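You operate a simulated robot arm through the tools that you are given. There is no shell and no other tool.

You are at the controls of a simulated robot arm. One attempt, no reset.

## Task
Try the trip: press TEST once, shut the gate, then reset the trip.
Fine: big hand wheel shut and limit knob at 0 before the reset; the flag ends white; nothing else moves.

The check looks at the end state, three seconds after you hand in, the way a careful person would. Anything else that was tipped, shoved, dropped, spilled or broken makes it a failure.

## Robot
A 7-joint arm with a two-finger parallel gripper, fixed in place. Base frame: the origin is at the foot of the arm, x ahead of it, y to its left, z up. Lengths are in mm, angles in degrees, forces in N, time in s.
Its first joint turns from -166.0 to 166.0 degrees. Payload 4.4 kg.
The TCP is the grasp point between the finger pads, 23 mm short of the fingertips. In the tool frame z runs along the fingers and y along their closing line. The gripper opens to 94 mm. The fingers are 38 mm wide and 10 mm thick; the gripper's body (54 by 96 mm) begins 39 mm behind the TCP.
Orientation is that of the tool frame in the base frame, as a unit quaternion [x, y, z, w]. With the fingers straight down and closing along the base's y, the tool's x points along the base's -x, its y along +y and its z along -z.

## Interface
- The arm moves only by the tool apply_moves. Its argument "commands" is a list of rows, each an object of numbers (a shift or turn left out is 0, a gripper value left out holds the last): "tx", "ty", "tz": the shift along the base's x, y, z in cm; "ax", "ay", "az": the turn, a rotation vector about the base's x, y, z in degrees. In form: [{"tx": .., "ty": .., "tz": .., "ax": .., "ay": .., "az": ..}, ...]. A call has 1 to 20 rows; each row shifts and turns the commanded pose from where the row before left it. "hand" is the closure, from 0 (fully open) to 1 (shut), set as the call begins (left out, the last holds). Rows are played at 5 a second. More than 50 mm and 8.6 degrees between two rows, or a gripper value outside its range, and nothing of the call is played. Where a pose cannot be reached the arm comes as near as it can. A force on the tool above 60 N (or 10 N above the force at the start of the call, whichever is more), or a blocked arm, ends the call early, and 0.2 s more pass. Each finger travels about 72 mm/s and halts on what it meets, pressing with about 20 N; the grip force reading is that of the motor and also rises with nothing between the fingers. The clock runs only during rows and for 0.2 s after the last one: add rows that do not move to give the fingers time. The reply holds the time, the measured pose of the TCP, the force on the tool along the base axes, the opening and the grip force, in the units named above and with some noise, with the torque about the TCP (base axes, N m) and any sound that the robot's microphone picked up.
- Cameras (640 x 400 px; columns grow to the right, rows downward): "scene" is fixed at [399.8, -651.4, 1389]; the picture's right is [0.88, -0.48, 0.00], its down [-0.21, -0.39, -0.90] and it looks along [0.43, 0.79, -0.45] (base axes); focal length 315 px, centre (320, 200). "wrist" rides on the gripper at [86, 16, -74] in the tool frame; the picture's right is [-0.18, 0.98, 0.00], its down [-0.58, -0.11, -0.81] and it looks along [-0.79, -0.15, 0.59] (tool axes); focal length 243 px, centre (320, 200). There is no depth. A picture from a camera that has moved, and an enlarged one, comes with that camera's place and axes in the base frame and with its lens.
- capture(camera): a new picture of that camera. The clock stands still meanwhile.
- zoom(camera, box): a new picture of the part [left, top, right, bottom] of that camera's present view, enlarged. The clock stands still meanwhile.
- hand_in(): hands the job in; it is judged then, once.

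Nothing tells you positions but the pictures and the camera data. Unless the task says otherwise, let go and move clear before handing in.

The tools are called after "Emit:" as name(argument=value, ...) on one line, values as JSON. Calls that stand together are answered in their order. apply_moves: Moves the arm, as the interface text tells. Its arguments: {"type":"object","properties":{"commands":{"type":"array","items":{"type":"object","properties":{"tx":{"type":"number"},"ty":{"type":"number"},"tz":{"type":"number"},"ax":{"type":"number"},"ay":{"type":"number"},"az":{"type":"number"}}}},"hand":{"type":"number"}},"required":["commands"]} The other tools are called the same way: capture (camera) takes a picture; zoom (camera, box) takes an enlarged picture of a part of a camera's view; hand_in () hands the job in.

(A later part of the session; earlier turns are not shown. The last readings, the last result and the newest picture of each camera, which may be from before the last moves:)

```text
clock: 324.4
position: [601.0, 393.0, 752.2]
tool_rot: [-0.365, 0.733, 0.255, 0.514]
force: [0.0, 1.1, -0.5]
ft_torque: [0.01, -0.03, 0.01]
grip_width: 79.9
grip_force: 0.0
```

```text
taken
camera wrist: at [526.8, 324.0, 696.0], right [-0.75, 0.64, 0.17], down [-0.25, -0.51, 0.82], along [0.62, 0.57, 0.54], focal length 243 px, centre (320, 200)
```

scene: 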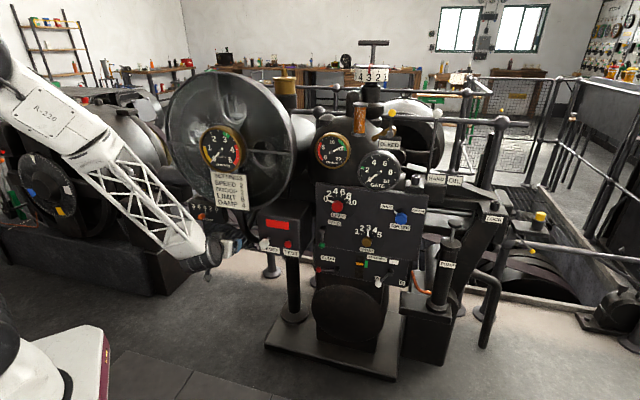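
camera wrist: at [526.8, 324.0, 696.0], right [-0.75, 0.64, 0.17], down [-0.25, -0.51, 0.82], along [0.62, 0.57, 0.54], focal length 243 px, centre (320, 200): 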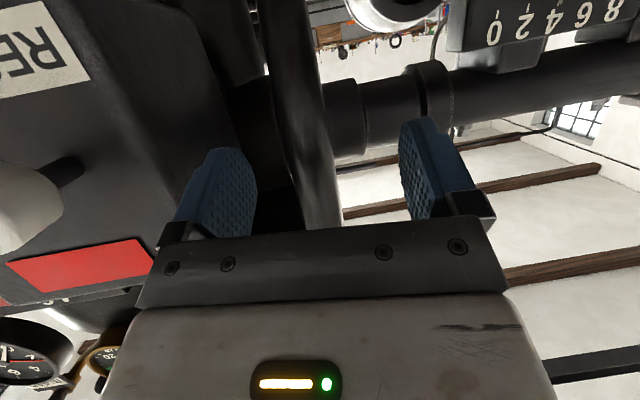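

Emit:
apply_moves(commands=[{"tx": 1.46, "ty": 1.33, "tz": -0.25}, {"tx": 1.46, "ty": 1.33, "tz": -0.25}, {"tx": 1.46, "ty": 1.25, "tz": -0.25}, {}])

Emit:
capture(camera="wrist")

```text
clock: 325.4
position: [644.2, 431.5, 745.3]
tool_rot: [-0.366, 0.733, 0.255, 0.514]
force: [0.2, 0.5, 0.4]
ft_torque: [0.03, 0.01, -0.01]
grip_width: 79.6
grip_force: 0.1
```

```text
taken
camera wrist: at [570.6, 361.5, 689.1], right [-0.75, 0.64, 0.17], down [-0.25, -0.51, 0.82], along [0.62, 0.57, 0.54], focal length 243 px, centre (320, 200)
```

wrist: 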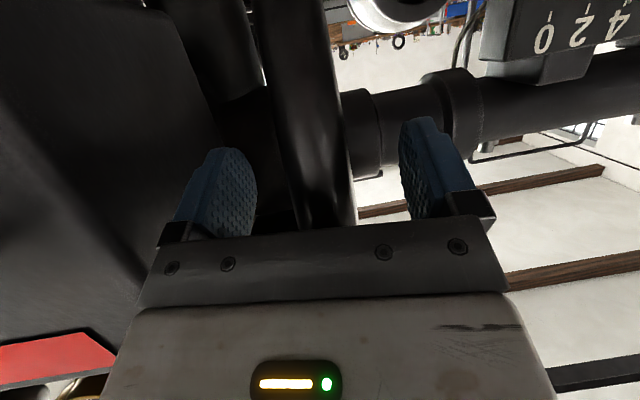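

Emit:
apply_moves(commands=[{"tx": 0.36, "ty": 0.24, "tz": -1.5}, {"tx": 0.2, "ty": 0.36, "tz": -1.5, "ax": 2.5, "ay": -2.7}, {"tx": 0.7, "ty": 0.6, "tz": -2.0, "ax": 3, "ay": -3.2}, {}])

Emit:
apply_moves(commands=[{"tx": 0.76, "ty": 0.72, "tz": -1.55, "ax": 3, "ay": -3.2}, {"tx": 0.46, "ty": 0.42, "tz": -1.85, "ax": 3, "ay": -3.2}, {"tx": 1.0, "ty": 0.75, "tz": -1.6, "ax": 3, "ay": -3.2}, {}])

Emit:
capture(camera="wrist")

```text
clock: 326.4
position: [655.3, 443.0, 697.5]
tool_rot: [-0.352, 0.692, 0.27, 0.569]
force: [0.2, 0.2, -0.3]
ft_torque: [0.02, 0.02, 0.04]
grip_width: 79.8
grip_force: 0.0
```

```text
clock: 327.4
position: [684.6, 460.4, 648.9]
tool_rot: [-0.327, 0.62, 0.299, 0.647]
force: [0.3, 0.2, 1.0]
ft_torque: [-0.04, -0.02, 0.03]
grip_width: 80.0
grip_force: 0.0
out of reach, approached as far as the arm can: row 3
```

```text
taken
camera wrist: at [630.3, 409.5, 559.5], right [-0.79, 0.6, 0.13], down [-0.43, -0.7, 0.57], along [0.44, 0.39, 0.81], focal length 243 px, centre (320, 200)
```

wrist: 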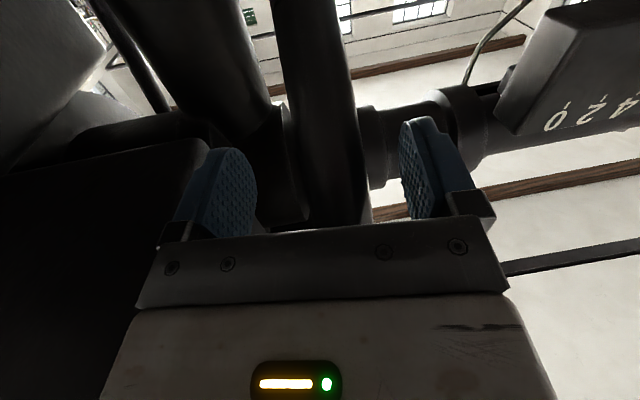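

Emit:
apply_moves(commands=[{}, {}, {}, {}], hand=1)

```text
clock: 328.4
position: [683.3, 461.1, 648.4]
tool_rot: [-0.328, 0.621, 0.3, 0.646]
force: [-24.3, 35.2, -1.7]
ft_torque: [-0.79, -0.36, -0.43]
grip_width: 45.3
grip_force: 19.9
```

Emit:
apply_moves(commands=[{"tx": -0.2, "ty": 0.22}, {"tx": -0.2, "ty": 0.22}, {}, {}])

```text
clock: 329.4
position: [684.5, 462.9, 650.9]
tool_rot: [-0.328, 0.621, 0.299, 0.646]
force: [-37.0, 17.1, -16.5]
ft_torque: [-0.51, -1.01, -0.03]
grip_width: 44.3
grip_force: 20.4
out of reach, approached as far as the arm can: row 2
```

The reach limit interferes here. I'll open, move up the rim about 18 mm, re-centre and grip there.

Emit:
apply_moves(commands=[{}, {}, {"tx": -0.9, "ty": -0.4, "tz": 1.5, "ax": -3, "ay": 3.2}, {"tx": -0.5, "ty": -0.1, "tz": 0.5}, {}], hand=0.3)

Emit:
capture(camera="wrist")

```text
clock: 330.6
position: [671.9, 458.3, 671.3]
tool_rot: [-0.337, 0.645, 0.286, 0.624]
force: [0.5, -0.3, 0.6]
ft_torque: [0.01, -0.02, -0.04]
grip_width: 65.6
grip_force: 0.0
```

```text
taken
camera wrist: at [612.6, 402.0, 587.7], right [-0.78, 0.61, 0.13], down [-0.41, -0.66, 0.63], along [0.47, 0.44, 0.76], focal length 243 px, centre (320, 200)
```

wrist: 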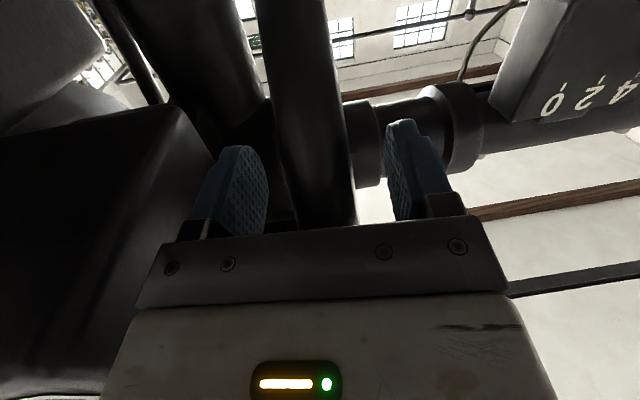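

Emit:
apply_moves(commands=[{}, {}, {}, {}], hand=1)

```text
clock: 331.6
position: [670.8, 457.5, 671.6]
tool_rot: [-0.337, 0.645, 0.285, 0.624]
force: [6.4, -5.1, -0.8]
ft_torque: [-1.33, -1.16, -1.48]
grip_width: 33.5
grip_force: 44.6
```

Centred grip. Stroking upwards.

Emit:
apply_moves(commands=[{"tx": -0.37, "ty": -0.35, "tz": 0.86, "ax": -1.5, "ay": 1.6}, {"tx": -0.345, "ty": -0.32, "tz": 0.88, "ax": -1.5, "ay": 1.6}, {}])

Emit:
apply_moves(commands=[{"tx": -0.315, "ty": -0.295, "tz": 0.9, "ax": -1.5, "ay": 1.6}, {"tx": -0.285, "ty": -0.27, "tz": 0.92, "ax": -1.5, "ay": 1.6}, {}])

Emit:
zoom(camera="scene", box=[350, 140, 410, 195])

```text
clock: 332.4
position: [662.1, 449.1, 688.1]
tool_rot: [-0.344, 0.67, 0.278, 0.596]
force: [11.2, -43.0, -9.1]
ft_torque: [-1.11, -1.23, -1.53]
grip_width: 33.6
grip_force: 45.2
```

```text
clock: 333.2
position: [657.3, 445.5, 708.4]
tool_rot: [-0.354, 0.692, 0.272, 0.568]
force: [-0.4, -28.0, -6.0]
ft_torque: [-1.01, -1.48, -1.04]
grip_width: 33.5
grip_force: 45.2
```

```text
7.27 times, centred on (380, 168) of scene
camera zoom: at [399.8, -651.4, 1389.0], right [0.88, -0.48, 0.0], down [-0.21, -0.39, -0.9], along [0.43, 0.79, -0.45], focal length 2293 px, centre (-116, 436)
```

zoom: 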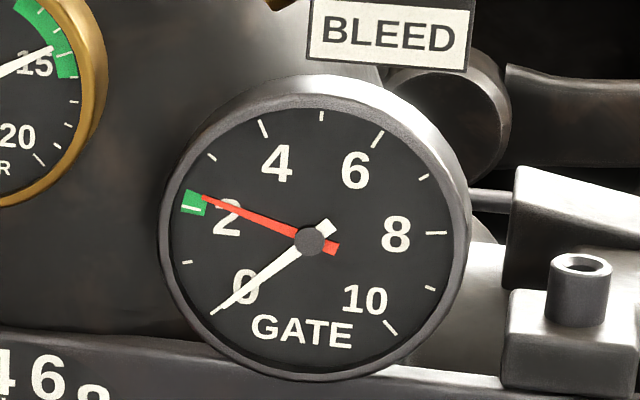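

Emit:
apply_moves(commands=[{"ty": -0.06}, {"tx": -0.26, "ty": -0.245, "tz": 0.935, "ax": -1.5, "ay": 1.6}, {"tx": -0.235, "ty": -0.22, "tz": 0.95, "ax": -1.5, "ay": 1.6}, {}])

Emit:
apply_moves(commands=[{"tx": -0.205, "ty": -0.2, "tz": 0.96, "ax": -1.5, "ay": 1.6}, {"tx": -0.18, "ty": -0.18, "tz": 0.97, "ax": -1.5, "ay": 1.6}, {}])

Emit:
zoom(camera="scene", box=[350, 140, 410, 195])

Emit:
capture(camera="scene")

```text
clock: 334.2
position: [653.3, 441.1, 725.6]
tool_rot: [-0.361, 0.714, 0.262, 0.539]
force: [-8.9, 5.8, 1.4]
ft_torque: [-1.0, -1.81, -0.63]
grip_width: 33.8
grip_force: 44.9
```

```text
clock: 335.0
position: [647.7, 437.0, 745.4]
tool_rot: [-0.367, 0.737, 0.253, 0.508]
force: [-25.2, -6.8, -7.6]
ft_torque: [-1.15, -1.62, -0.49]
grip_width: 33.8
grip_force: 44.8
```

```text
7.27 times, centred on (380, 168) of scene
camera zoom: at [399.8, -651.4, 1389.0], right [0.88, -0.48, 0.0], down [-0.21, -0.39, -0.9], along [0.43, 0.79, -0.45], focal length 2293 px, centre (-116, 436)
```

zoom: 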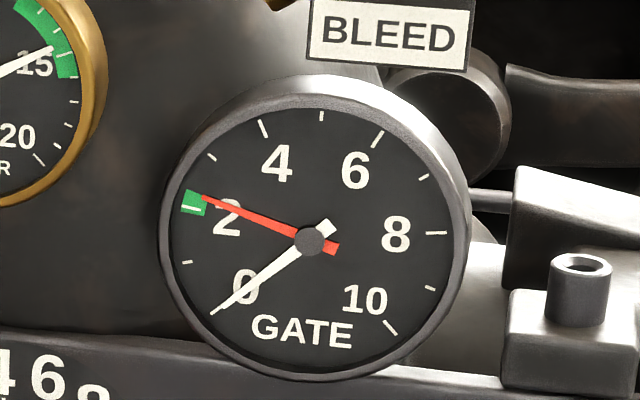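

```text
taken
```

scene: 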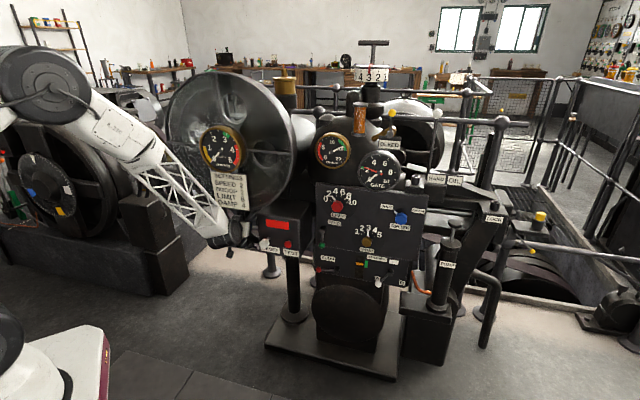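

Emit:
zoom(camera="scene", box=[170, 150, 310, 270])

Emit:
capture(camera="wrist")

```text
3.33 times, centred on (240, 210) of scene
camera zoom: at [399.8, -651.4, 1389.0], right [0.88, -0.48, 0.0], down [-0.21, -0.39, -0.9], along [0.43, 0.79, -0.45], focal length 1051 px, centre (587, 167)
```

zoom: 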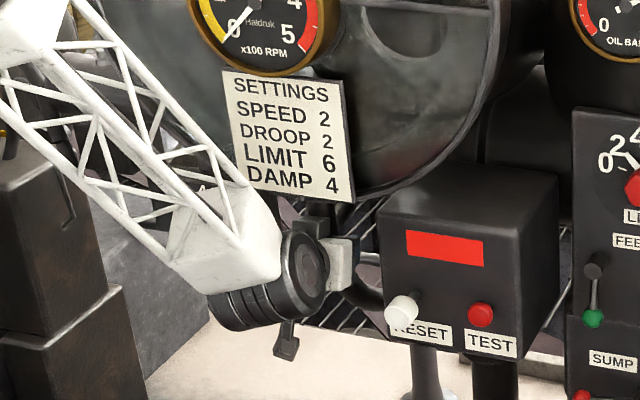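

```text
taken
camera wrist: at [575.0, 365.8, 689.4], right [-0.74, 0.65, 0.17], down [-0.24, -0.5, 0.83], along [0.62, 0.58, 0.53], focal length 243 px, centre (320, 200)
```

wrist: 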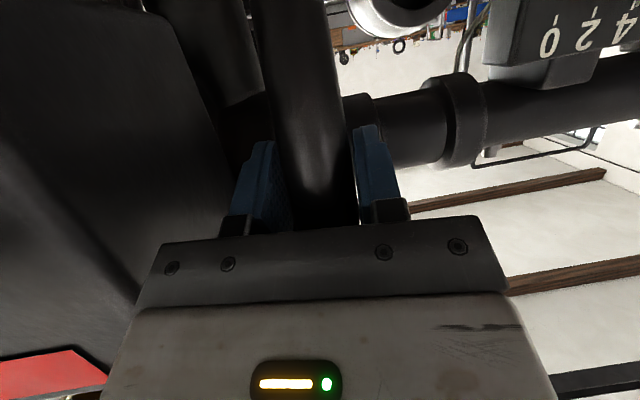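

Emit:
apply_moves(commands=[{"tx": -0.1, "ty": -0.14, "tz": 0.5}, {"tx": -0.14, "ty": -0.14, "tz": 0.5}, {}])

Emit:
apply_moves(commands=[{}, {}, {}], hand=0.2)

```text
clock: 335.8
position: [647.2, 434.6, 755.7]
tool_rot: [-0.367, 0.736, 0.253, 0.51]
force: [-19.8, 32.5, -0.4]
ft_torque: [-1.78, -0.51, -0.92]
grip_width: 33.8
grip_force: 44.7
```

```text
clock: 336.6
position: [646.5, 431.9, 755.5]
tool_rot: [-0.366, 0.736, 0.253, 0.51]
force: [0.7, 0.7, 0.5]
ft_torque: [-0.03, -0.01, 0.01]
grip_width: 75.0
grip_force: 0.0
```

Re-gripping low for the next stroke.

Emit:
apply_moves(commands=[{"tx": 0.15, "ty": 0.4, "tz": -1.0}, {"tx": 0.5, "ty": 0.4, "tz": -1.95, "ax": 3, "ay": -3.2}, {"tx": 0.45, "ty": 0.45, "tz": -1.75, "ax": 3, "ay": -3.2}, {"tx": 0.5, "ty": 0.4, "tz": -2.0, "ax": 3, "ay": -3.2}, {"tx": 0.85, "ty": 0.8, "tz": -1.7, "ax": 3, "ay": -3.2}, {"tx": 0.2, "ty": 0.15, "tz": -0.5}, {}])

Emit:
capture(camera="wrist")

```text
clock: 338.2
position: [672.9, 458.5, 666.6]
tool_rot: [-0.337, 0.644, 0.287, 0.624]
force: [-0.2, 0.0, 0.9]
ft_torque: [0.02, 0.0, -0.01]
grip_width: 75.2
grip_force: 0.0
```

```text
taken
camera wrist: at [614.9, 403.6, 583.0], right [-0.78, 0.61, 0.13], down [-0.41, -0.66, 0.63], along [0.47, 0.44, 0.76], focal length 243 px, centre (320, 200)
```

wrist: 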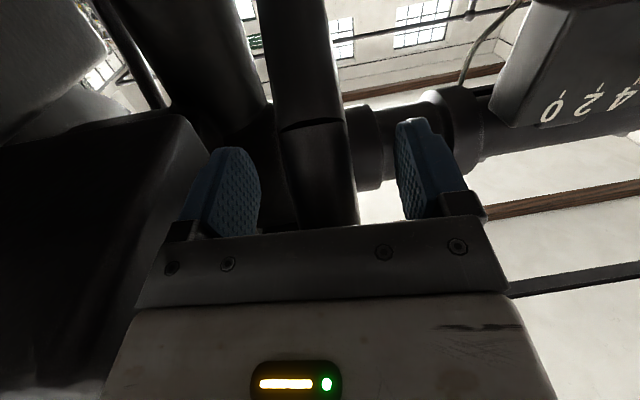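

Emit:
apply_moves(commands=[{}, {}, {}, {}], hand=1)

Emit:
apply_moves(commands=[{"tx": -0.37, "ty": -0.36, "tz": 0.86, "ax": -1.5, "ay": 1.6}, {"tx": -0.345, "ty": -0.34, "tz": 0.88, "ax": -1.5, "ay": 1.6}, {}])

Emit:
apply_moves(commands=[{"tx": -0.315, "ty": -0.31, "tz": 0.9, "ax": -1.5, "ay": 1.6}, {"tx": -0.285, "ty": -0.28, "tz": 0.92, "ax": -1.5, "ay": 1.6}, {}])

Emit:
zoom(camera="scene", box=[350, 140, 410, 195])

```text
clock: 339.2
position: [673.4, 458.3, 667.0]
tool_rot: [-0.338, 0.645, 0.286, 0.623]
force: [-0.5, 2.4, -0.8]
ft_torque: [-1.09, -1.26, -1.34]
grip_width: 34.0
grip_force: 45.4
```

```text
clock: 340.0
position: [665.2, 450.9, 681.8]
tool_rot: [-0.344, 0.67, 0.278, 0.596]
force: [-15.1, -25.0, -13.5]
ft_torque: [-0.98, -1.2, -1.2]
grip_width: 33.7
grip_force: 45.2
```

```text
clock: 340.8
position: [660.6, 447.8, 702.0]
tool_rot: [-0.353, 0.692, 0.271, 0.568]
force: [-25.8, -16.2, -7.4]
ft_torque: [0.62, -2.17, -0.62]
grip_width: 33.9
grip_force: 45.2
```

```text
7.27 times, centred on (380, 168) of scene
camera zoom: at [399.8, -651.4, 1389.0], right [0.88, -0.48, 0.0], down [-0.21, -0.39, -0.9], along [0.43, 0.79, -0.45], focal length 2293 px, centre (-116, 436)
```

zoom: 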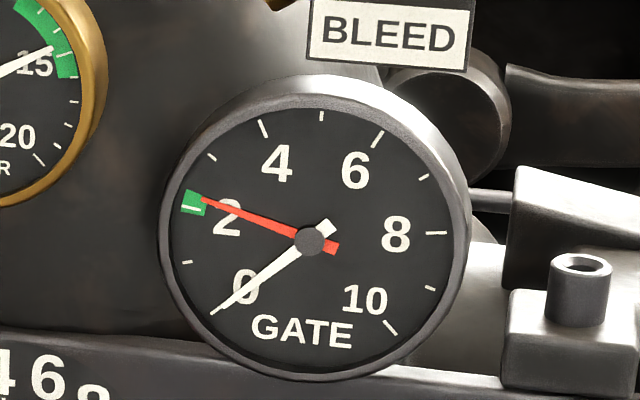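

Emit:
apply_moves(commands=[{"tx": -0.05, "ty": -0.03}, {"tx": -0.26, "ty": -0.25, "tz": 0.935, "ax": -1.5, "ay": 1.6}, {"tx": -0.235, "ty": -0.23, "tz": 0.95, "ax": -1.5, "ay": 1.6}, {}])

Emit:
apply_moves(commands=[{"tx": -0.205, "ty": -0.2, "tz": 0.96, "ax": -1.5, "ay": 1.6}, {"tx": -0.18, "ty": -0.18, "tz": 0.97, "ax": -1.5, "ay": 1.6}, {}])

Emit:
apply_moves(commands=[{"tx": -0.14, "ty": -0.14, "tz": 0.6}, {"tx": -0.12, "ty": -0.12, "tz": 0.5}, {}])

Emit:
zoom(camera="scene", box=[350, 140, 410, 195])

```text
clock: 341.8
position: [654.9, 441.7, 719.3]
tool_rot: [-0.36, 0.716, 0.261, 0.538]
force: [-40.0, -4.0, -13.5]
ft_torque: [-1.6, -1.54, -0.88]
grip_width: 34.0
grip_force: 44.5
```

```text
clock: 342.2
position: [652.1, 440.8, 727.6]
tool_rot: [-0.363, 0.723, 0.259, 0.527]
force: [-17.1, -5.8, 6.1]
ft_torque: [0.38, -3.12, -0.41]
grip_width: 34.2
grip_force: 44.9
stopped in row 1: the force on the tool passed its limit at 62 N (the readings are from after the stop); the commanded pose is now the measured one
```

```text
clock: 343.0
position: [650.1, 437.0, 736.1]
tool_rot: [-0.364, 0.723, 0.26, 0.526]
force: [-1.9, 9.9, -8.5]
ft_torque: [-2.29, -0.78, -1.06]
grip_width: 33.5
grip_force: 45.0
```

```text
7.27 times, centred on (380, 168) of scene
camera zoom: at [399.8, -651.4, 1389.0], right [0.88, -0.48, 0.0], down [-0.21, -0.39, -0.9], along [0.43, 0.79, -0.45], focal length 2293 px, centre (-116, 436)
```

zoom: 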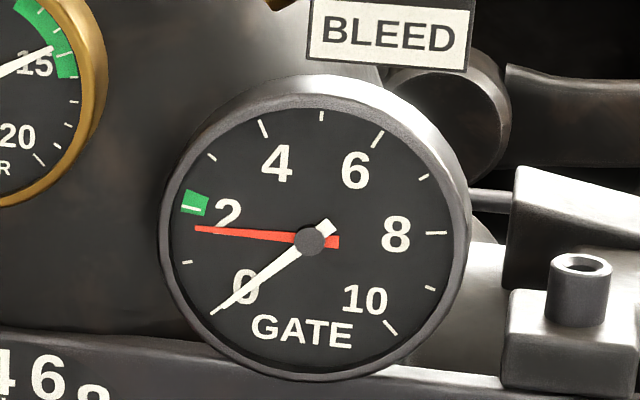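

The red pointer is now dropping with the wheel (about 1.6). Continuing upwards.

Emit:
apply_moves(commands=[{"tx": -0.18, "ty": -0.17, "tz": 0.95, "ax": -1, "ay": 1}, {"tx": -0.14, "ty": -0.14, "tz": 0.9}, {}])

Emit:
apply_moves(commands=[{}, {}, {}], hand=0.2)

Emit:
zoom(camera="scene", box=[350, 140, 410, 195])

```text
clock: 343.8
position: [647.2, 433.0, 754.8]
tool_rot: [-0.366, 0.73, 0.256, 0.517]
force: [-23.7, 3.1, -5.8]
ft_torque: [-1.95, -0.51, -0.57]
grip_width: 33.4
grip_force: 45.0
```

```text
clock: 344.6
position: [647.6, 433.7, 756.0]
tool_rot: [-0.366, 0.73, 0.256, 0.517]
force: [0.5, 0.7, -0.6]
ft_torque: [0.01, 0.0, 0.0]
grip_width: 74.9
grip_force: 0.1
```

```text
7.27 times, centred on (380, 168) of scene
camera zoom: at [399.8, -651.4, 1389.0], right [0.88, -0.48, 0.0], down [-0.21, -0.39, -0.9], along [0.43, 0.79, -0.45], focal length 2293 px, centre (-116, 436)
```

zoom: 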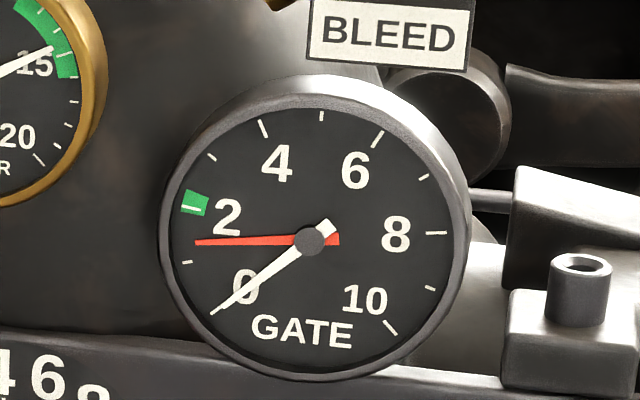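

Now about 1.4. Another stroke.

Emit:
apply_moves(commands=[{"tx": 0.15, "ty": 0.35, "tz": -1.0}, {"tx": 0.5, "ty": 0.4, "tz": -1.95, "ax": 2.7, "ay": -2.9}, {"tx": 0.45, "ty": 0.45, "tz": -1.75, "ax": 3, "ay": -3.2}, {"tx": 0.5, "ty": 0.4, "tz": -2.0, "ax": 3, "ay": -3.2}, {"tx": 0.85, "ty": 0.8, "tz": -1.7, "ax": 3, "ay": -3.2}, {"tx": 0.15, "ty": 0.12, "tz": -0.6}, {}])

Emit:
apply_moves(commands=[{}, {}, {}, {}], hand=1)

```text
clock: 346.2
position: [673.2, 458.7, 666.1]
tool_rot: [-0.337, 0.64, 0.288, 0.628]
force: [0.0, -0.1, -0.5]
ft_torque: [0.02, 0.0, -0.03]
grip_width: 75.4
grip_force: 0.1
```

```text
clock: 347.2
position: [672.6, 457.8, 665.3]
tool_rot: [-0.337, 0.64, 0.288, 0.628]
force: [3.6, -1.2, -0.4]
ft_torque: [-1.08, -1.19, -1.35]
grip_width: 33.6
grip_force: 45.2
```

Emit:
apply_moves(commands=[{"tx": -0.38, "ty": -0.37, "tz": 0.86, "ax": -1.5, "ay": 1.6}, {"tx": -0.355, "ty": -0.35, "tz": 0.88, "ax": -1.5, "ay": 1.6}, {}])

Emit:
apply_moves(commands=[{"tx": -0.34, "ty": -0.33, "tz": 0.9, "ax": -1.5, "ay": 1.6}, {"tx": -0.31, "ty": -0.3, "tz": 0.92, "ax": -1.5, "ay": 1.6}, {}])

Emit:
apply_moves(commands=[{"tx": -0.03, "ty": -0.02}, {"tx": -0.27, "ty": -0.25, "tz": 0.935, "ax": -1.5, "ay": 1.6}, {"tx": -0.245, "ty": -0.23, "tz": 0.95, "ax": -1.5, "ay": 1.6}, {}])

Emit:
zoom(camera="scene", box=[350, 140, 410, 195])

```text
clock: 348.0
position: [665.0, 450.9, 682.0]
tool_rot: [-0.344, 0.666, 0.279, 0.6]
force: [-2.7, -11.9, -11.0]
ft_torque: [-1.4, -0.77, -1.27]
grip_width: 33.8
grip_force: 45.0
```

```text
clock: 348.8
position: [657.7, 444.3, 699.1]
tool_rot: [-0.352, 0.69, 0.271, 0.572]
force: [-18.4, -25.8, -16.9]
ft_torque: [-1.26, -1.14, -1.11]
grip_width: 34.0
grip_force: 45.4
```

```text
clock: 349.8
position: [655.2, 441.6, 721.6]
tool_rot: [-0.36, 0.71, 0.264, 0.545]
force: [-20.7, -7.8, 0.4]
ft_torque: [-0.99, -1.57, -0.75]
grip_width: 33.8
grip_force: 44.9
```

```text
7.27 times, centred on (380, 168) of scene
camera zoom: at [399.8, -651.4, 1389.0], right [0.88, -0.48, 0.0], down [-0.21, -0.39, -0.9], along [0.43, 0.79, -0.45], focal length 2293 px, centre (-116, 436)
```

zoom: 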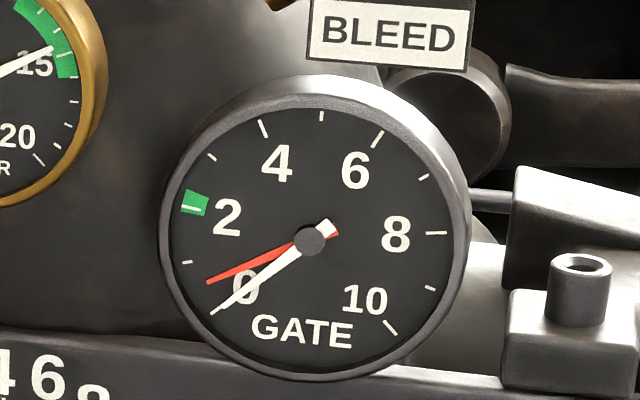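

About 0.6 now; continuing to the stop.

Emit:
apply_moves(commands=[{"tx": -0.04, "ty": -0.02}, {"tx": -0.22, "ty": -0.2, "tz": 0.96, "ax": -1.5, "ay": 1.6}, {"tx": -0.19, "ty": -0.18, "tz": 0.97, "ax": -1.2, "ay": 1.3}, {}])

Emit:
apply_moves(commands=[{"tx": -0.15, "ty": -0.14, "tz": 0.7}, {"tx": -0.12, "ty": -0.12, "tz": 0.6}, {}])

Emit:
zoom(camera="scene", box=[350, 140, 410, 195])

```text
clock: 350.8
position: [647.8, 436.1, 741.1]
tool_rot: [-0.365, 0.73, 0.255, 0.518]
force: [8.5, -7.7, 4.3]
ft_torque: [-0.62, -2.09, -0.52]
grip_width: 33.9
grip_force: 44.8
```

```text
clock: 351.6
position: [647.4, 434.0, 753.3]
tool_rot: [-0.364, 0.731, 0.255, 0.518]
force: [24.0, -7.9, -3.0]
ft_torque: [-1.86, -0.78, -0.87]
grip_width: 33.5
grip_force: 45.4
```

```text
7.27 times, centred on (380, 168) of scene
camera zoom: at [399.8, -651.4, 1389.0], right [0.88, -0.48, 0.0], down [-0.21, -0.39, -0.9], along [0.43, 0.79, -0.45], focal length 2293 px, centre (-116, 436)
```

zoom: 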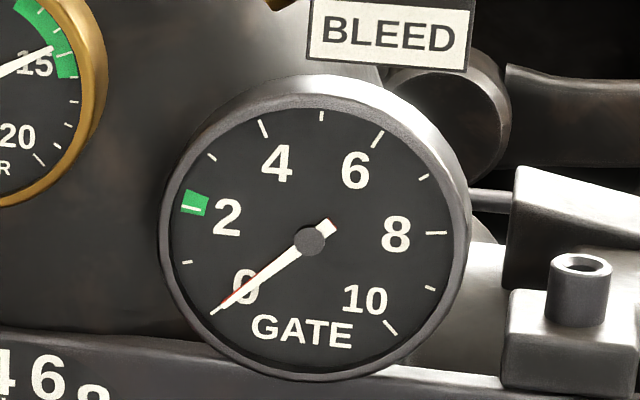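

Emit:
apply_moves(commands=[{"tx": -0.07, "ty": -0.08, "tz": 0.5}, {"tx": -0.05, "ty": -0.05, "tz": 0.4}, {}])

Emit:
zoom(camera="scene", box=[365, 155, 385, 180])

Emit:
zoom(camera="scene", box=[170, 150, 310, 270])

```text
clock: 352.4
position: [643.8, 431.7, 760.6]
tool_rot: [-0.365, 0.732, 0.254, 0.516]
force: [22.0, -33.1, -26.1]
ft_torque: [-1.45, -1.31, -0.99]
grip_width: 32.7
grip_force: 44.9
```

```text
16.00 times, centred on (375, 168) of scene
camera zoom: at [399.8, -651.4, 1389.0], right [0.88, -0.48, 0.0], down [-0.21, -0.39, -0.9], along [0.43, 0.79, -0.45], focal length 5044 px, centre (-560, 720)
```

zoom: 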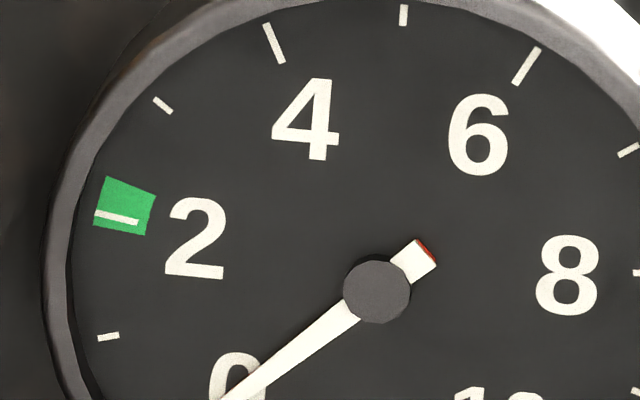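

```text
3.33 times, centred on (240, 210) of scene
camera zoom: at [399.8, -651.4, 1389.0], right [0.88, -0.48, 0.0], down [-0.21, -0.39, -0.9], along [0.43, 0.79, -0.45], focal length 1051 px, centre (587, 167)
```

zoom: 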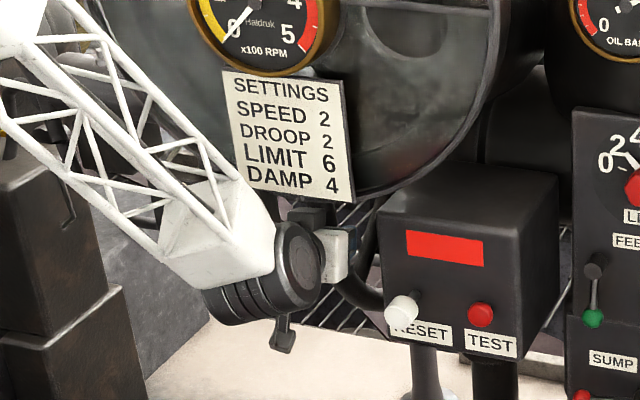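

Emit:
apply_moves(commands=[{"tx": -0.02, "ty": -0.04, "tz": 0.25}, {}])

Emit:
zoom(camera="scene", box=[360, 160, 385, 185])

```text
clock: 353.0
position: [644.2, 431.7, 764.7]
tool_rot: [-0.366, 0.73, 0.257, 0.517]
force: [19.3, -17.6, -25.0]
ft_torque: [-0.85, -1.17, -0.43]
grip_width: 32.6
grip_force: 45.1
```

```text
16.00 times, centred on (372, 172) of scene
camera zoom: at [399.8, -651.4, 1389.0], right [0.88, -0.48, 0.0], down [-0.21, -0.39, -0.9], along [0.43, 0.79, -0.45], focal length 5044 px, centre (-520, 640)
```

zoom: 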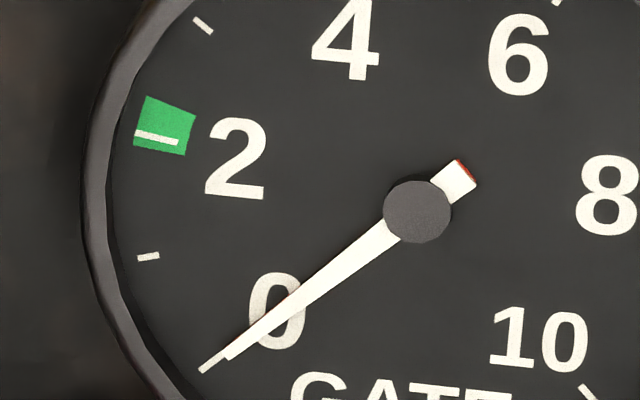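

Both pointers are at 0 and the wheel is against its stop, with the grip just slipping on the rim. Releasing and backing out along the way I came in.

Emit:
apply_moves(commands=[{}, {}, {}], hand=0.15)

Emit:
apply_moves(commands=[{"tx": -0.5, "ty": -0.3, "tz": -1.0}, {"tx": -1.4, "ty": -1.3, "tz": -0.3}, {"tx": -1.4, "ty": -1.3}, {"tx": -1.4, "ty": -1.3, "tz": 0.3}, {}])

Emit:
apply_moves(commands=[{"tx": -1.46, "ty": -1.37, "tz": 0.5}, {"tx": -1.46, "ty": -1.37, "tz": 0.5}, {"tx": -1.9, "ty": -1.59, "tz": 1.0}, {"tx": -1.9, "ty": -1.59, "tz": 1.0}, {"tx": -1.9, "ty": -2, "tz": 1.0}, {"tx": -1, "ty": -3}, {"ty": -3}, {"ty": -3}, {"ty": -3}, {}])

Emit:
capture(camera="scene")

Emit:
zoom(camera="scene", box=[300, 130, 420, 230])

```text
clock: 353.8
position: [645.7, 432.6, 763.9]
tool_rot: [-0.366, 0.73, 0.256, 0.517]
force: [-0.4, -0.3, -0.1]
ft_torque: [-0.01, 0.0, 0.0]
grip_width: 79.8
grip_force: 0.1
```

```text
clock: 355.0
position: [598.1, 389.7, 754.7]
tool_rot: [-0.366, 0.73, 0.256, 0.517]
force: [-0.3, -1.1, -0.4]
ft_torque: [0.0, -0.01, -0.03]
grip_width: 79.9
grip_force: 0.0
```

```text
clock: 357.2
position: [502.5, 191.0, 793.5]
tool_rot: [-0.365, 0.73, 0.256, 0.517]
force: [-0.3, 1.0, -0.4]
ft_torque: [-0.02, 0.04, -0.01]
grip_width: 79.8
grip_force: 0.0
```

```text
taken
```

scene: 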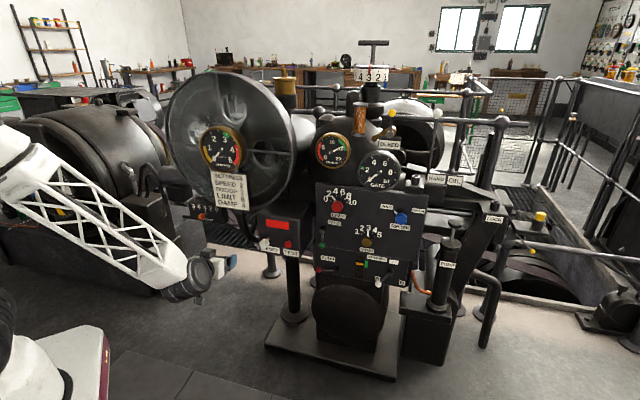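

```text
4.00 times, centred on (360, 180) of scene
camera zoom: at [399.8, -651.4, 1389.0], right [0.88, -0.48, 0.0], down [-0.21, -0.39, -0.9], along [0.43, 0.79, -0.45], focal length 1261 px, centre (160, 280)
```

zoom: 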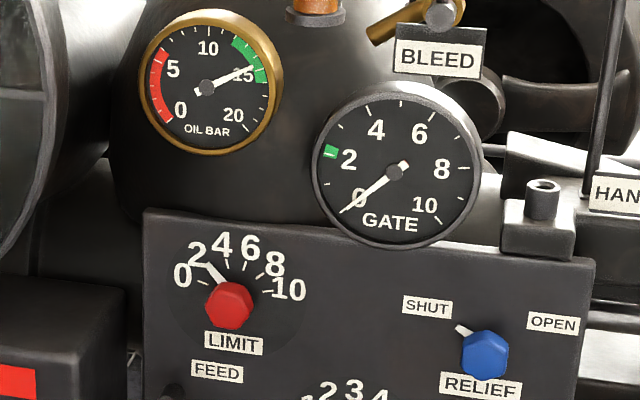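

The wheel is shut: the red pointer is at 0 even though the limit is above 2. Now returning to the LIMIT knob to set it to 0.

Emit:
apply_moves(commands=[{"tx": 1.45, "ty": -3.3, "tz": 1.7}, {"tx": 1.45, "ty": -3.3, "tz": 1.7, "az": -3}, {"tx": 1.45, "ty": -3.3, "tz": 1.7, "ax": 6.4, "ay": 1.04, "az": -2.2}, {"tx": 1.45, "ty": -3.3, "tz": 1.7, "ax": 6.4, "ay": 1.04, "az": -2.2}, {"ax": 6.4, "ay": 1.04, "az": -2.2}, {"ax": 6.4, "ay": 1.04, "az": -2.2}, {"ax": 6.4, "ay": 1.04, "az": -2.2}, {"tx": 3.4, "ty": 0.7}, {"tx": 3.4, "ty": 0.7}, {"tx": 3.4, "ty": 0.7}, {"tx": 3.4, "ty": 0.7}, {}], hand=0.3)

Emit:
apply_moves(commands=[{"tx": 3.4, "ty": 0.7}, {"tx": 3.4, "ty": 0.7}, {"tx": 3.4, "ty": 0.7}, {}])

Emit:
capture(camera="wrist")

```text
clock: 359.8
position: [695.2, 86.1, 862.0]
tool_rot: [-0.106, 0.696, 0.402, 0.585]
force: [-0.8, 0.0, -0.1]
ft_torque: [-0.03, 0.0, -0.03]
grip_width: 65.7
grip_force: 0.0
```

```text
clock: 360.8
position: [797.6, 109.0, 860.4]
tool_rot: [-0.107, 0.696, 0.401, 0.585]
force: [-0.2, 0.9, -0.2]
ft_torque: [-0.02, 0.0, 0.01]
grip_width: 65.9
grip_force: 0.1
```

```text
taken
camera wrist: at [707.2, 96.5, 788.3], right [-0.55, 0.59, 0.59], down [-0.35, -0.81, 0.47], along [0.76, 0.05, 0.65], focal length 243 px, centre (320, 200)
```

wrist: 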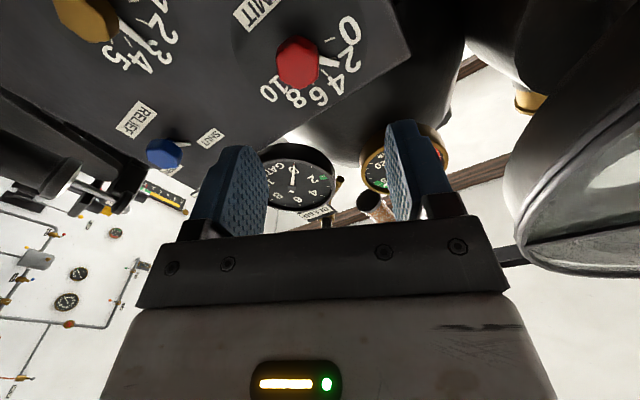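

Emit:
apply_moves(commands=[{"tx": 1.87, "ty": -2.0, "tz": 0.3}, {"tx": 2.2, "ty": 2.05}, {"tx": 2.2, "ty": 2.05}, {"tx": 2.2, "ty": 2.05}, {"tx": 1.6, "ty": 1.5}, {}])

Emit:
zoom(camera="wrist", box=[180, 40, 480, 240])

```text
clock: 362.2
position: [898.5, 163.5, 865.2]
tool_rot: [-0.106, 0.697, 0.4, 0.586]
force: [0.5, -0.4, 0.1]
ft_torque: [-0.02, -0.02, 0.0]
grip_width: 65.9
grip_force: 0.1
```

```text
2.00 times, centred on (330, 140) of wrist
camera zoom: at [809.3, 151.3, 792.9], right [-0.55, 0.59, 0.59], down [-0.35, -0.81, 0.47], along [0.75, 0.05, 0.65], focal length 485 px, centre (300, 320)
```

zoom: 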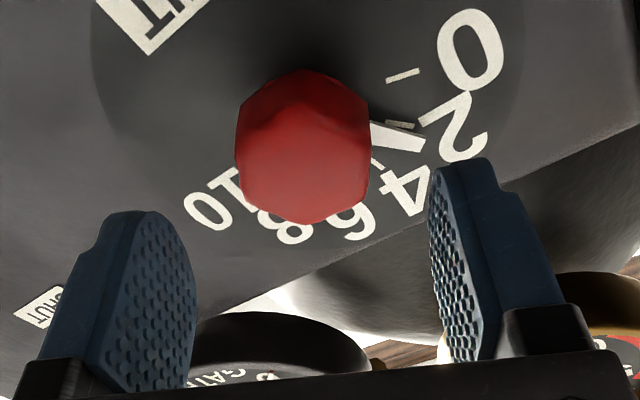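

Emit:
apply_moves(commands=[{"tx": 1.0, "ty": 1.1}, {"tx": 0.95, "ty": 1.1}, {}])

Emit:
apply_moves(commands=[{}, {}, {}, {}], hand=1)

Emit:
apply_moves(commands=[{"ax": -2.2, "ay": -2.05}, {"ax": -2.2, "ay": -2.05}, {"ax": -2.2, "ay": -2.05}, {}])

```text
clock: 363.0
position: [918.5, 185.6, 865.7]
tool_rot: [-0.105, 0.697, 0.401, 0.585]
force: [1.2, 0.1, 0.4]
ft_torque: [-0.02, 0.0, -0.01]
grip_width: 66.0
grip_force: 0.2
```

```text
clock: 364.0
position: [918.5, 185.0, 865.0]
tool_rot: [-0.105, 0.697, 0.4, 0.585]
force: [31.1, -21.9, -15.6]
ft_torque: [-0.31, 0.35, -0.97]
grip_width: 38.2
grip_force: 45.1
```

```text
clock: 364.5
position: [919.7, 183.4, 864.2]
tool_rot: [-0.129, 0.693, 0.38, 0.599]
force: [20.1, -2.0, -5.6]
ft_torque: [-0.19, 0.24, -0.43]
grip_width: 38.0
grip_force: 44.9
stopped in row 2: the force on the tool passed its limit at 63 N (the readings are from after the stop); the commanded pose is now the measured one
```

Emit:
apply_moves(commands=[{"tx": 0.08, "ty": -0.04, "tz": -0.05}, {"ax": -2.2, "ay": -2.05}, {"ax": -2.2, "ay": -2.05}, {"ax": -2.2, "ay": -2.05}, {}])

Emit:
apply_moves(commands=[{"tx": 0.02, "tz": -0.04}, {"ax": -2.2, "ay": -2.05}, {"ax": -2.2, "ay": -2.05}, {"ax": -2.2, "ay": -2.05}, {}])

Emit:
apply_moves(commands=[{"ax": -2.2, "ay": -2.05}, {"ax": -2.2, "ay": -2.05}, {"ax": -2.2, "ay": -2.05}, {}])

Emit:
zoom(camera="scene", box=[310, 170, 370, 230])

```text
clock: 365.7
position: [918.2, 184.3, 864.2]
tool_rot: [-0.184, 0.68, 0.333, 0.627]
force: [-24.8, -16.6, 5.5]
ft_torque: [0.51, -0.52, 0.22]
grip_width: 38.0
grip_force: 45.6
```

```text
clock: 366.9
position: [918.9, 184.8, 864.1]
tool_rot: [-0.236, 0.664, 0.283, 0.651]
force: [-22.5, -18.1, 7.9]
ft_torque: [0.27, -0.27, 0.06]
grip_width: 38.1
grip_force: 44.6
```

```text
clock: 367.9
position: [918.6, 184.2, 863.4]
tool_rot: [-0.29, 0.643, 0.231, 0.671]
force: [-16.0, -11.7, 7.3]
ft_torque: [0.62, -0.64, 0.13]
grip_width: 38.2
grip_force: 44.8
```

```text
6.67 times, centred on (340, 200) of scene
camera zoom: at [399.8, -651.4, 1389.0], right [0.88, -0.48, 0.0], down [-0.21, -0.39, -0.9], along [0.43, 0.79, -0.45], focal length 2102 px, centre (187, 200)
```

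zoom: 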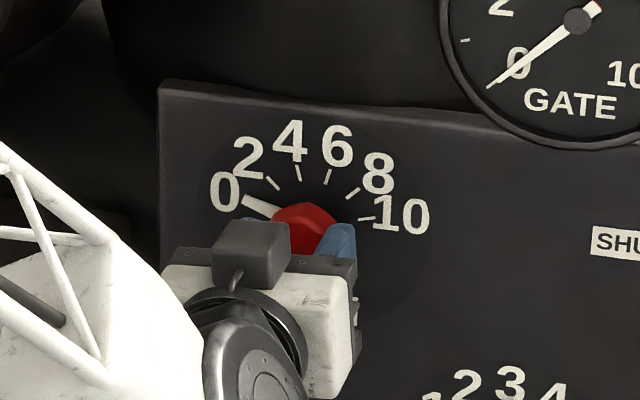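

Emit:
apply_moves(commands=[{"ax": -2.2, "ay": -2.05}, {"ax": -2.2, "ay": -2.05}, {}])

Emit:
apply_moves(commands=[{"ax": -2.2, "ay": -2.05}, {}])

Emit:
zoom(camera="scene", box=[310, 170, 370, 230])

```text
clock: 368.7
position: [917.7, 184.1, 863.1]
tool_rot: [-0.322, 0.627, 0.195, 0.682]
force: [4.7, -10.2, -0.2]
ft_torque: [0.15, 1.04, -0.4]
grip_width: 38.0
grip_force: 45.5
```

```text
clock: 369.3
position: [919.5, 185.6, 864.0]
tool_rot: [-0.339, 0.618, 0.176, 0.687]
force: [1.3, -16.1, -4.5]
ft_torque: [0.74, 0.68, -0.29]
grip_width: 38.4
grip_force: 44.9
```

```text
6.67 times, centred on (340, 200) of scene
camera zoom: at [399.8, -651.4, 1389.0], right [0.88, -0.48, 0.0], down [-0.21, -0.39, -0.9], along [0.43, 0.79, -0.45], focal length 2102 px, centre (187, 200)
```

zoom: 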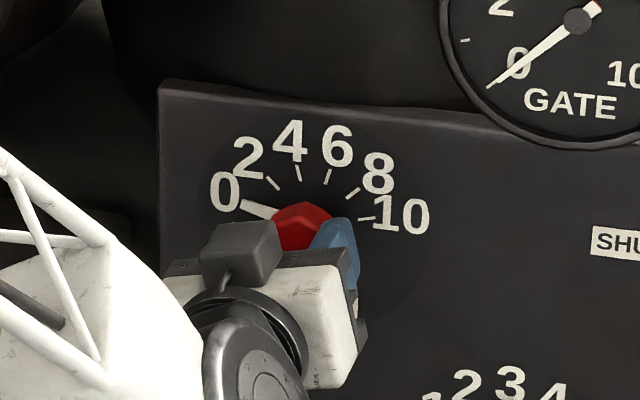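

The limit is against its 0 stop. Releasing, backing off, then on to RESET with open fingers to pull it.

Emit:
apply_moves(commands=[{}, {}, {}], hand=0.3)

Emit:
apply_moves(commands=[{"tx": -1.1, "ty": -1.03}, {"tx": -1.46, "ty": -1.37}, {"tx": -2.2, "ty": -2.05}, {"tx": -2.9, "ty": -2.7}, {"tx": -2.9, "ty": -2.7}, {"tx": -2.9, "ty": -2.7}, {"tx": -2.9, "ty": -2.7}, {"tx": -2.9, "ty": -2.7, "tz": -2}, {"tx": -3, "tz": -3}, {"tx": -3, "tz": -3, "ax": 5.5, "ay": 5.1}, {"tx": -3, "tz": -3, "ax": 5.5, "ay": 5.1}, {}])

Emit:
zoom(camera="scene", box=[300, 130, 420, 230])

```text
clock: 370.1
position: [919.4, 184.8, 864.3]
tool_rot: [-0.339, 0.619, 0.178, 0.686]
force: [-0.7, 0.2, 0.0]
ft_torque: [-0.04, 0.0, -0.01]
grip_width: 65.8
grip_force: 0.0
```

```text
clock: 372.7
position: [634.6, 6.6, 756.0]
tool_rot: [-0.254, 0.657, 0.265, 0.658]
force: [-1.1, 0.7, -0.3]
ft_torque: [-0.02, 0.0, -0.02]
grip_width: 65.8
grip_force: 0.1
```

```text
4.00 times, centred on (360, 180) of scene
camera zoom: at [399.8, -651.4, 1389.0], right [0.88, -0.48, 0.0], down [-0.21, -0.39, -0.9], along [0.43, 0.79, -0.45], focal length 1261 px, centre (160, 280)
```

zoom: 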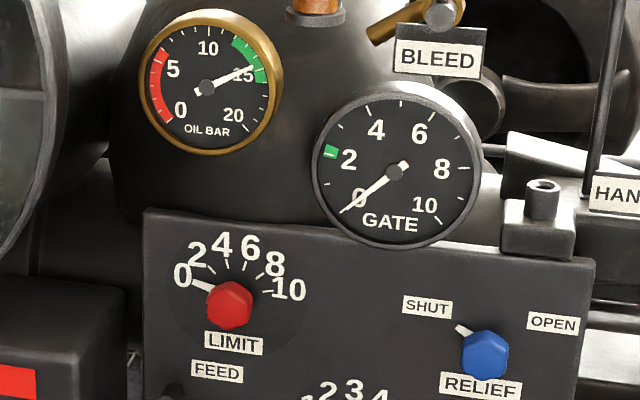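

Emit:
apply_moves(commands=[{"tx": -0.9, "ty": 3.2, "tz": -0.47}, {"tx": -0.9, "ty": 3.2, "tz": -0.47}, {"tx": -0.9, "ty": 3.2, "tz": -0.47}, {"tx": -0.9, "ty": 3.2, "tz": -0.47}, {"tx": -0.9, "ty": 3.2, "tz": -0.47}, {"tx": -0.9, "ty": 3.2, "tz": -0.45}, {}], hand=0.42)

Emit:
apply_moves(commands=[{"tx": 1.83, "ty": 1.71}, {"tx": 1.83, "ty": 1.71}, {"tx": 1.83, "ty": 1.71}, {}])

Emit:
capture(camera="wrist")

Emit:
zoom(camera="scene", box=[230, 200, 310, 260])

```text
clock: 374.3
position: [582.1, 198.0, 726.1]
tool_rot: [-0.253, 0.657, 0.265, 0.658]
force: [-0.8, 0.3, -0.9]
ft_torque: [0.01, 0.02, 0.02]
grip_width: 54.3
grip_force: 0.0
```

```text
clock: 375.3
position: [636.0, 249.2, 727.0]
tool_rot: [-0.254, 0.657, 0.265, 0.658]
force: [-0.8, 0.1, -0.4]
ft_torque: [-0.02, -0.03, 0.02]
grip_width: 54.6
grip_force: 0.1
```

```text
taken
camera wrist: at [571.3, 211.3, 639.5], right [-0.67, 0.72, 0.2], down [-0.51, -0.64, 0.57], along [0.54, 0.28, 0.79], focal length 243 px, centre (320, 200)
```

wrist: 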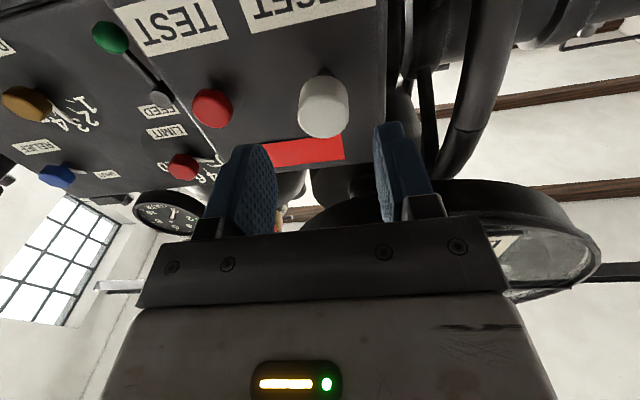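

```text
6.67 times, centred on (270, 230) of scene
camera zoom: at [399.8, -651.4, 1389.0], right [0.88, -0.48, 0.0], down [-0.21, -0.39, -0.9], along [0.43, 0.79, -0.45], focal length 2102 px, centre (653, 0)
```

zoom: 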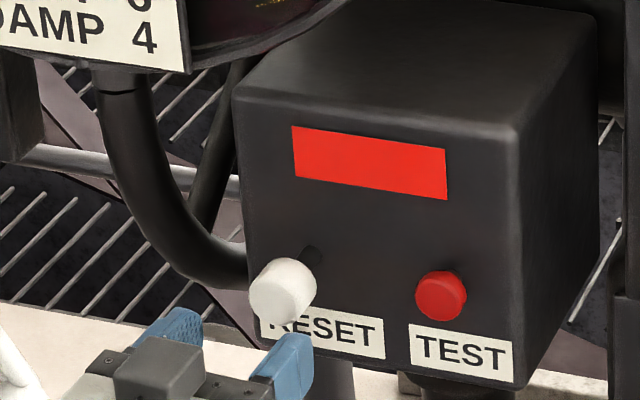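

Emit:
apply_moves(commands=[{"tx": 1.46, "ty": 1.37}, {"tx": 1.46, "ty": 1.37}, {"tx": 0.73, "ty": 0.68}, {}])

Emit:
capture(camera="wrist")

```text
clock: 376.3
position: [673.0, 283.4, 725.5]
tool_rot: [-0.254, 0.657, 0.265, 0.658]
force: [0.0, -0.5, 0.7]
ft_torque: [-0.02, 0.0, 0.04]
grip_width: 54.4
grip_force: 0.0
```

```text
taken
camera wrist: at [606.9, 245.1, 638.7], right [-0.67, 0.72, 0.2], down [-0.51, -0.64, 0.57], along [0.54, 0.28, 0.79], focal length 243 px, centre (320, 200)
```

wrist: 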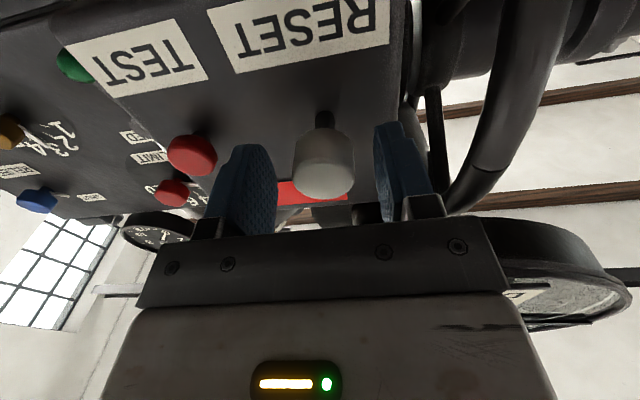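

Emit:
apply_moves(commands=[{"tx": 0.55, "ty": 0.51, "tz": 0.1}, {"tx": 0.55, "ty": 0.51}, {}])

Emit:
apply_moves(commands=[{}, {}, {}, {}], hand=1)

Emit:
zoom(camera="scene", box=[230, 200, 310, 260])

```text
clock: 377.1
position: [684.7, 293.2, 727.2]
tool_rot: [-0.254, 0.657, 0.266, 0.658]
force: [0.9, -0.2, 0.0]
ft_torque: [0.02, -0.02, 0.02]
grip_width: 54.5
grip_force: 0.0
```

```text
clock: 378.1
position: [682.4, 294.7, 727.6]
tool_rot: [-0.255, 0.657, 0.265, 0.658]
force: [-39.8, 41.4, 12.5]
ft_torque: [0.05, -0.13, 0.64]
grip_width: 31.2
grip_force: 45.1
```

```text
6.67 times, centred on (270, 230) of scene
camera zoom: at [399.8, -651.4, 1389.0], right [0.88, -0.48, 0.0], down [-0.21, -0.39, -0.9], along [0.43, 0.79, -0.45], focal length 2102 px, centre (653, 0)
```

zoom: 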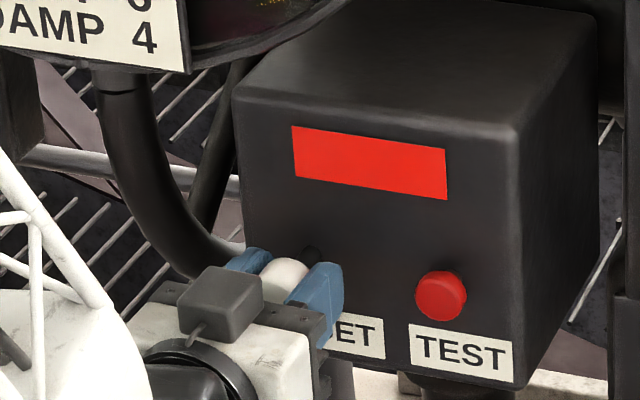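

Gripped at 31 mm. Relieving the side load, then pulling straight out.

Emit:
apply_moves(commands=[{"tx": -0.1, "ty": 0.11}, {"tx": -0.05, "ty": 0.05}, {}])

Emit:
apply_moves(commands=[{"tx": -0.22, "ty": -0.2}, {"tx": -0.22, "ty": -0.2}, {}])

Emit:
zoom(camera="scene", box=[230, 200, 310, 260])

```text
clock: 378.9
position: [682.3, 294.5, 726.9]
tool_rot: [-0.253, 0.657, 0.265, 0.659]
force: [-27.9, 30.2, 13.2]
ft_torque: [0.09, -0.25, 0.55]
grip_width: 31.2
grip_force: 44.7
```

```text
clock: 379.7
position: [678.6, 289.7, 727.3]
tool_rot: [-0.254, 0.657, 0.264, 0.659]
force: [-7.7, 10.4, 3.1]
ft_torque: [0.15, -0.22, 0.43]
grip_width: 31.1
grip_force: 44.9
```

```text
6.67 times, centred on (270, 230) of scene
camera zoom: at [399.8, -651.4, 1389.0], right [0.88, -0.48, 0.0], down [-0.21, -0.39, -0.9], along [0.43, 0.79, -0.45], focal length 2102 px, centre (653, 0)
```

zoom: 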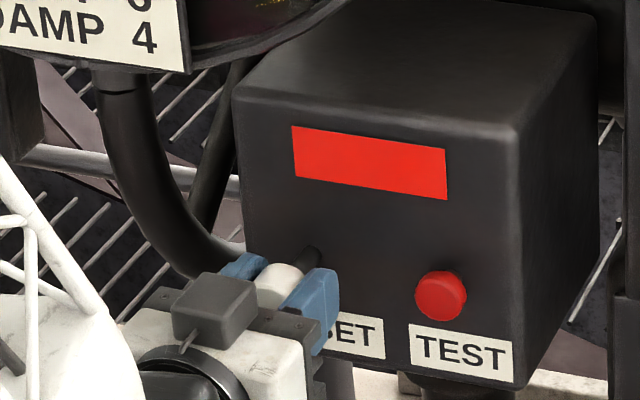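

It's moving out with little force. Continuing to pull.

Emit:
apply_moves(commands=[{"tx": -0.22, "ty": -0.2}, {"tx": -0.22, "ty": -0.2}, {"tx": -0.22, "ty": -0.2}, {}])

Emit:
zoom(camera="scene", box=[230, 200, 310, 260])

```text
clock: 380.7
position: [672.1, 284.4, 729.2]
tool_rot: [-0.255, 0.657, 0.265, 0.658]
force: [5.1, -0.8, 10.0]
ft_torque: [-0.02, 0.01, 0.41]
grip_width: 31.1
grip_force: 45.2
```

```text
6.67 times, centred on (270, 230) of scene
camera zoom: at [399.8, -651.4, 1389.0], right [0.88, -0.48, 0.0], down [-0.21, -0.39, -0.9], along [0.43, 0.79, -0.45], focal length 2102 px, centre (653, 0)
```

zoom: 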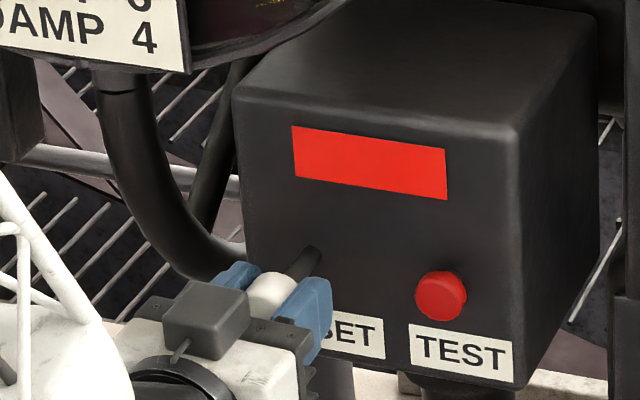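

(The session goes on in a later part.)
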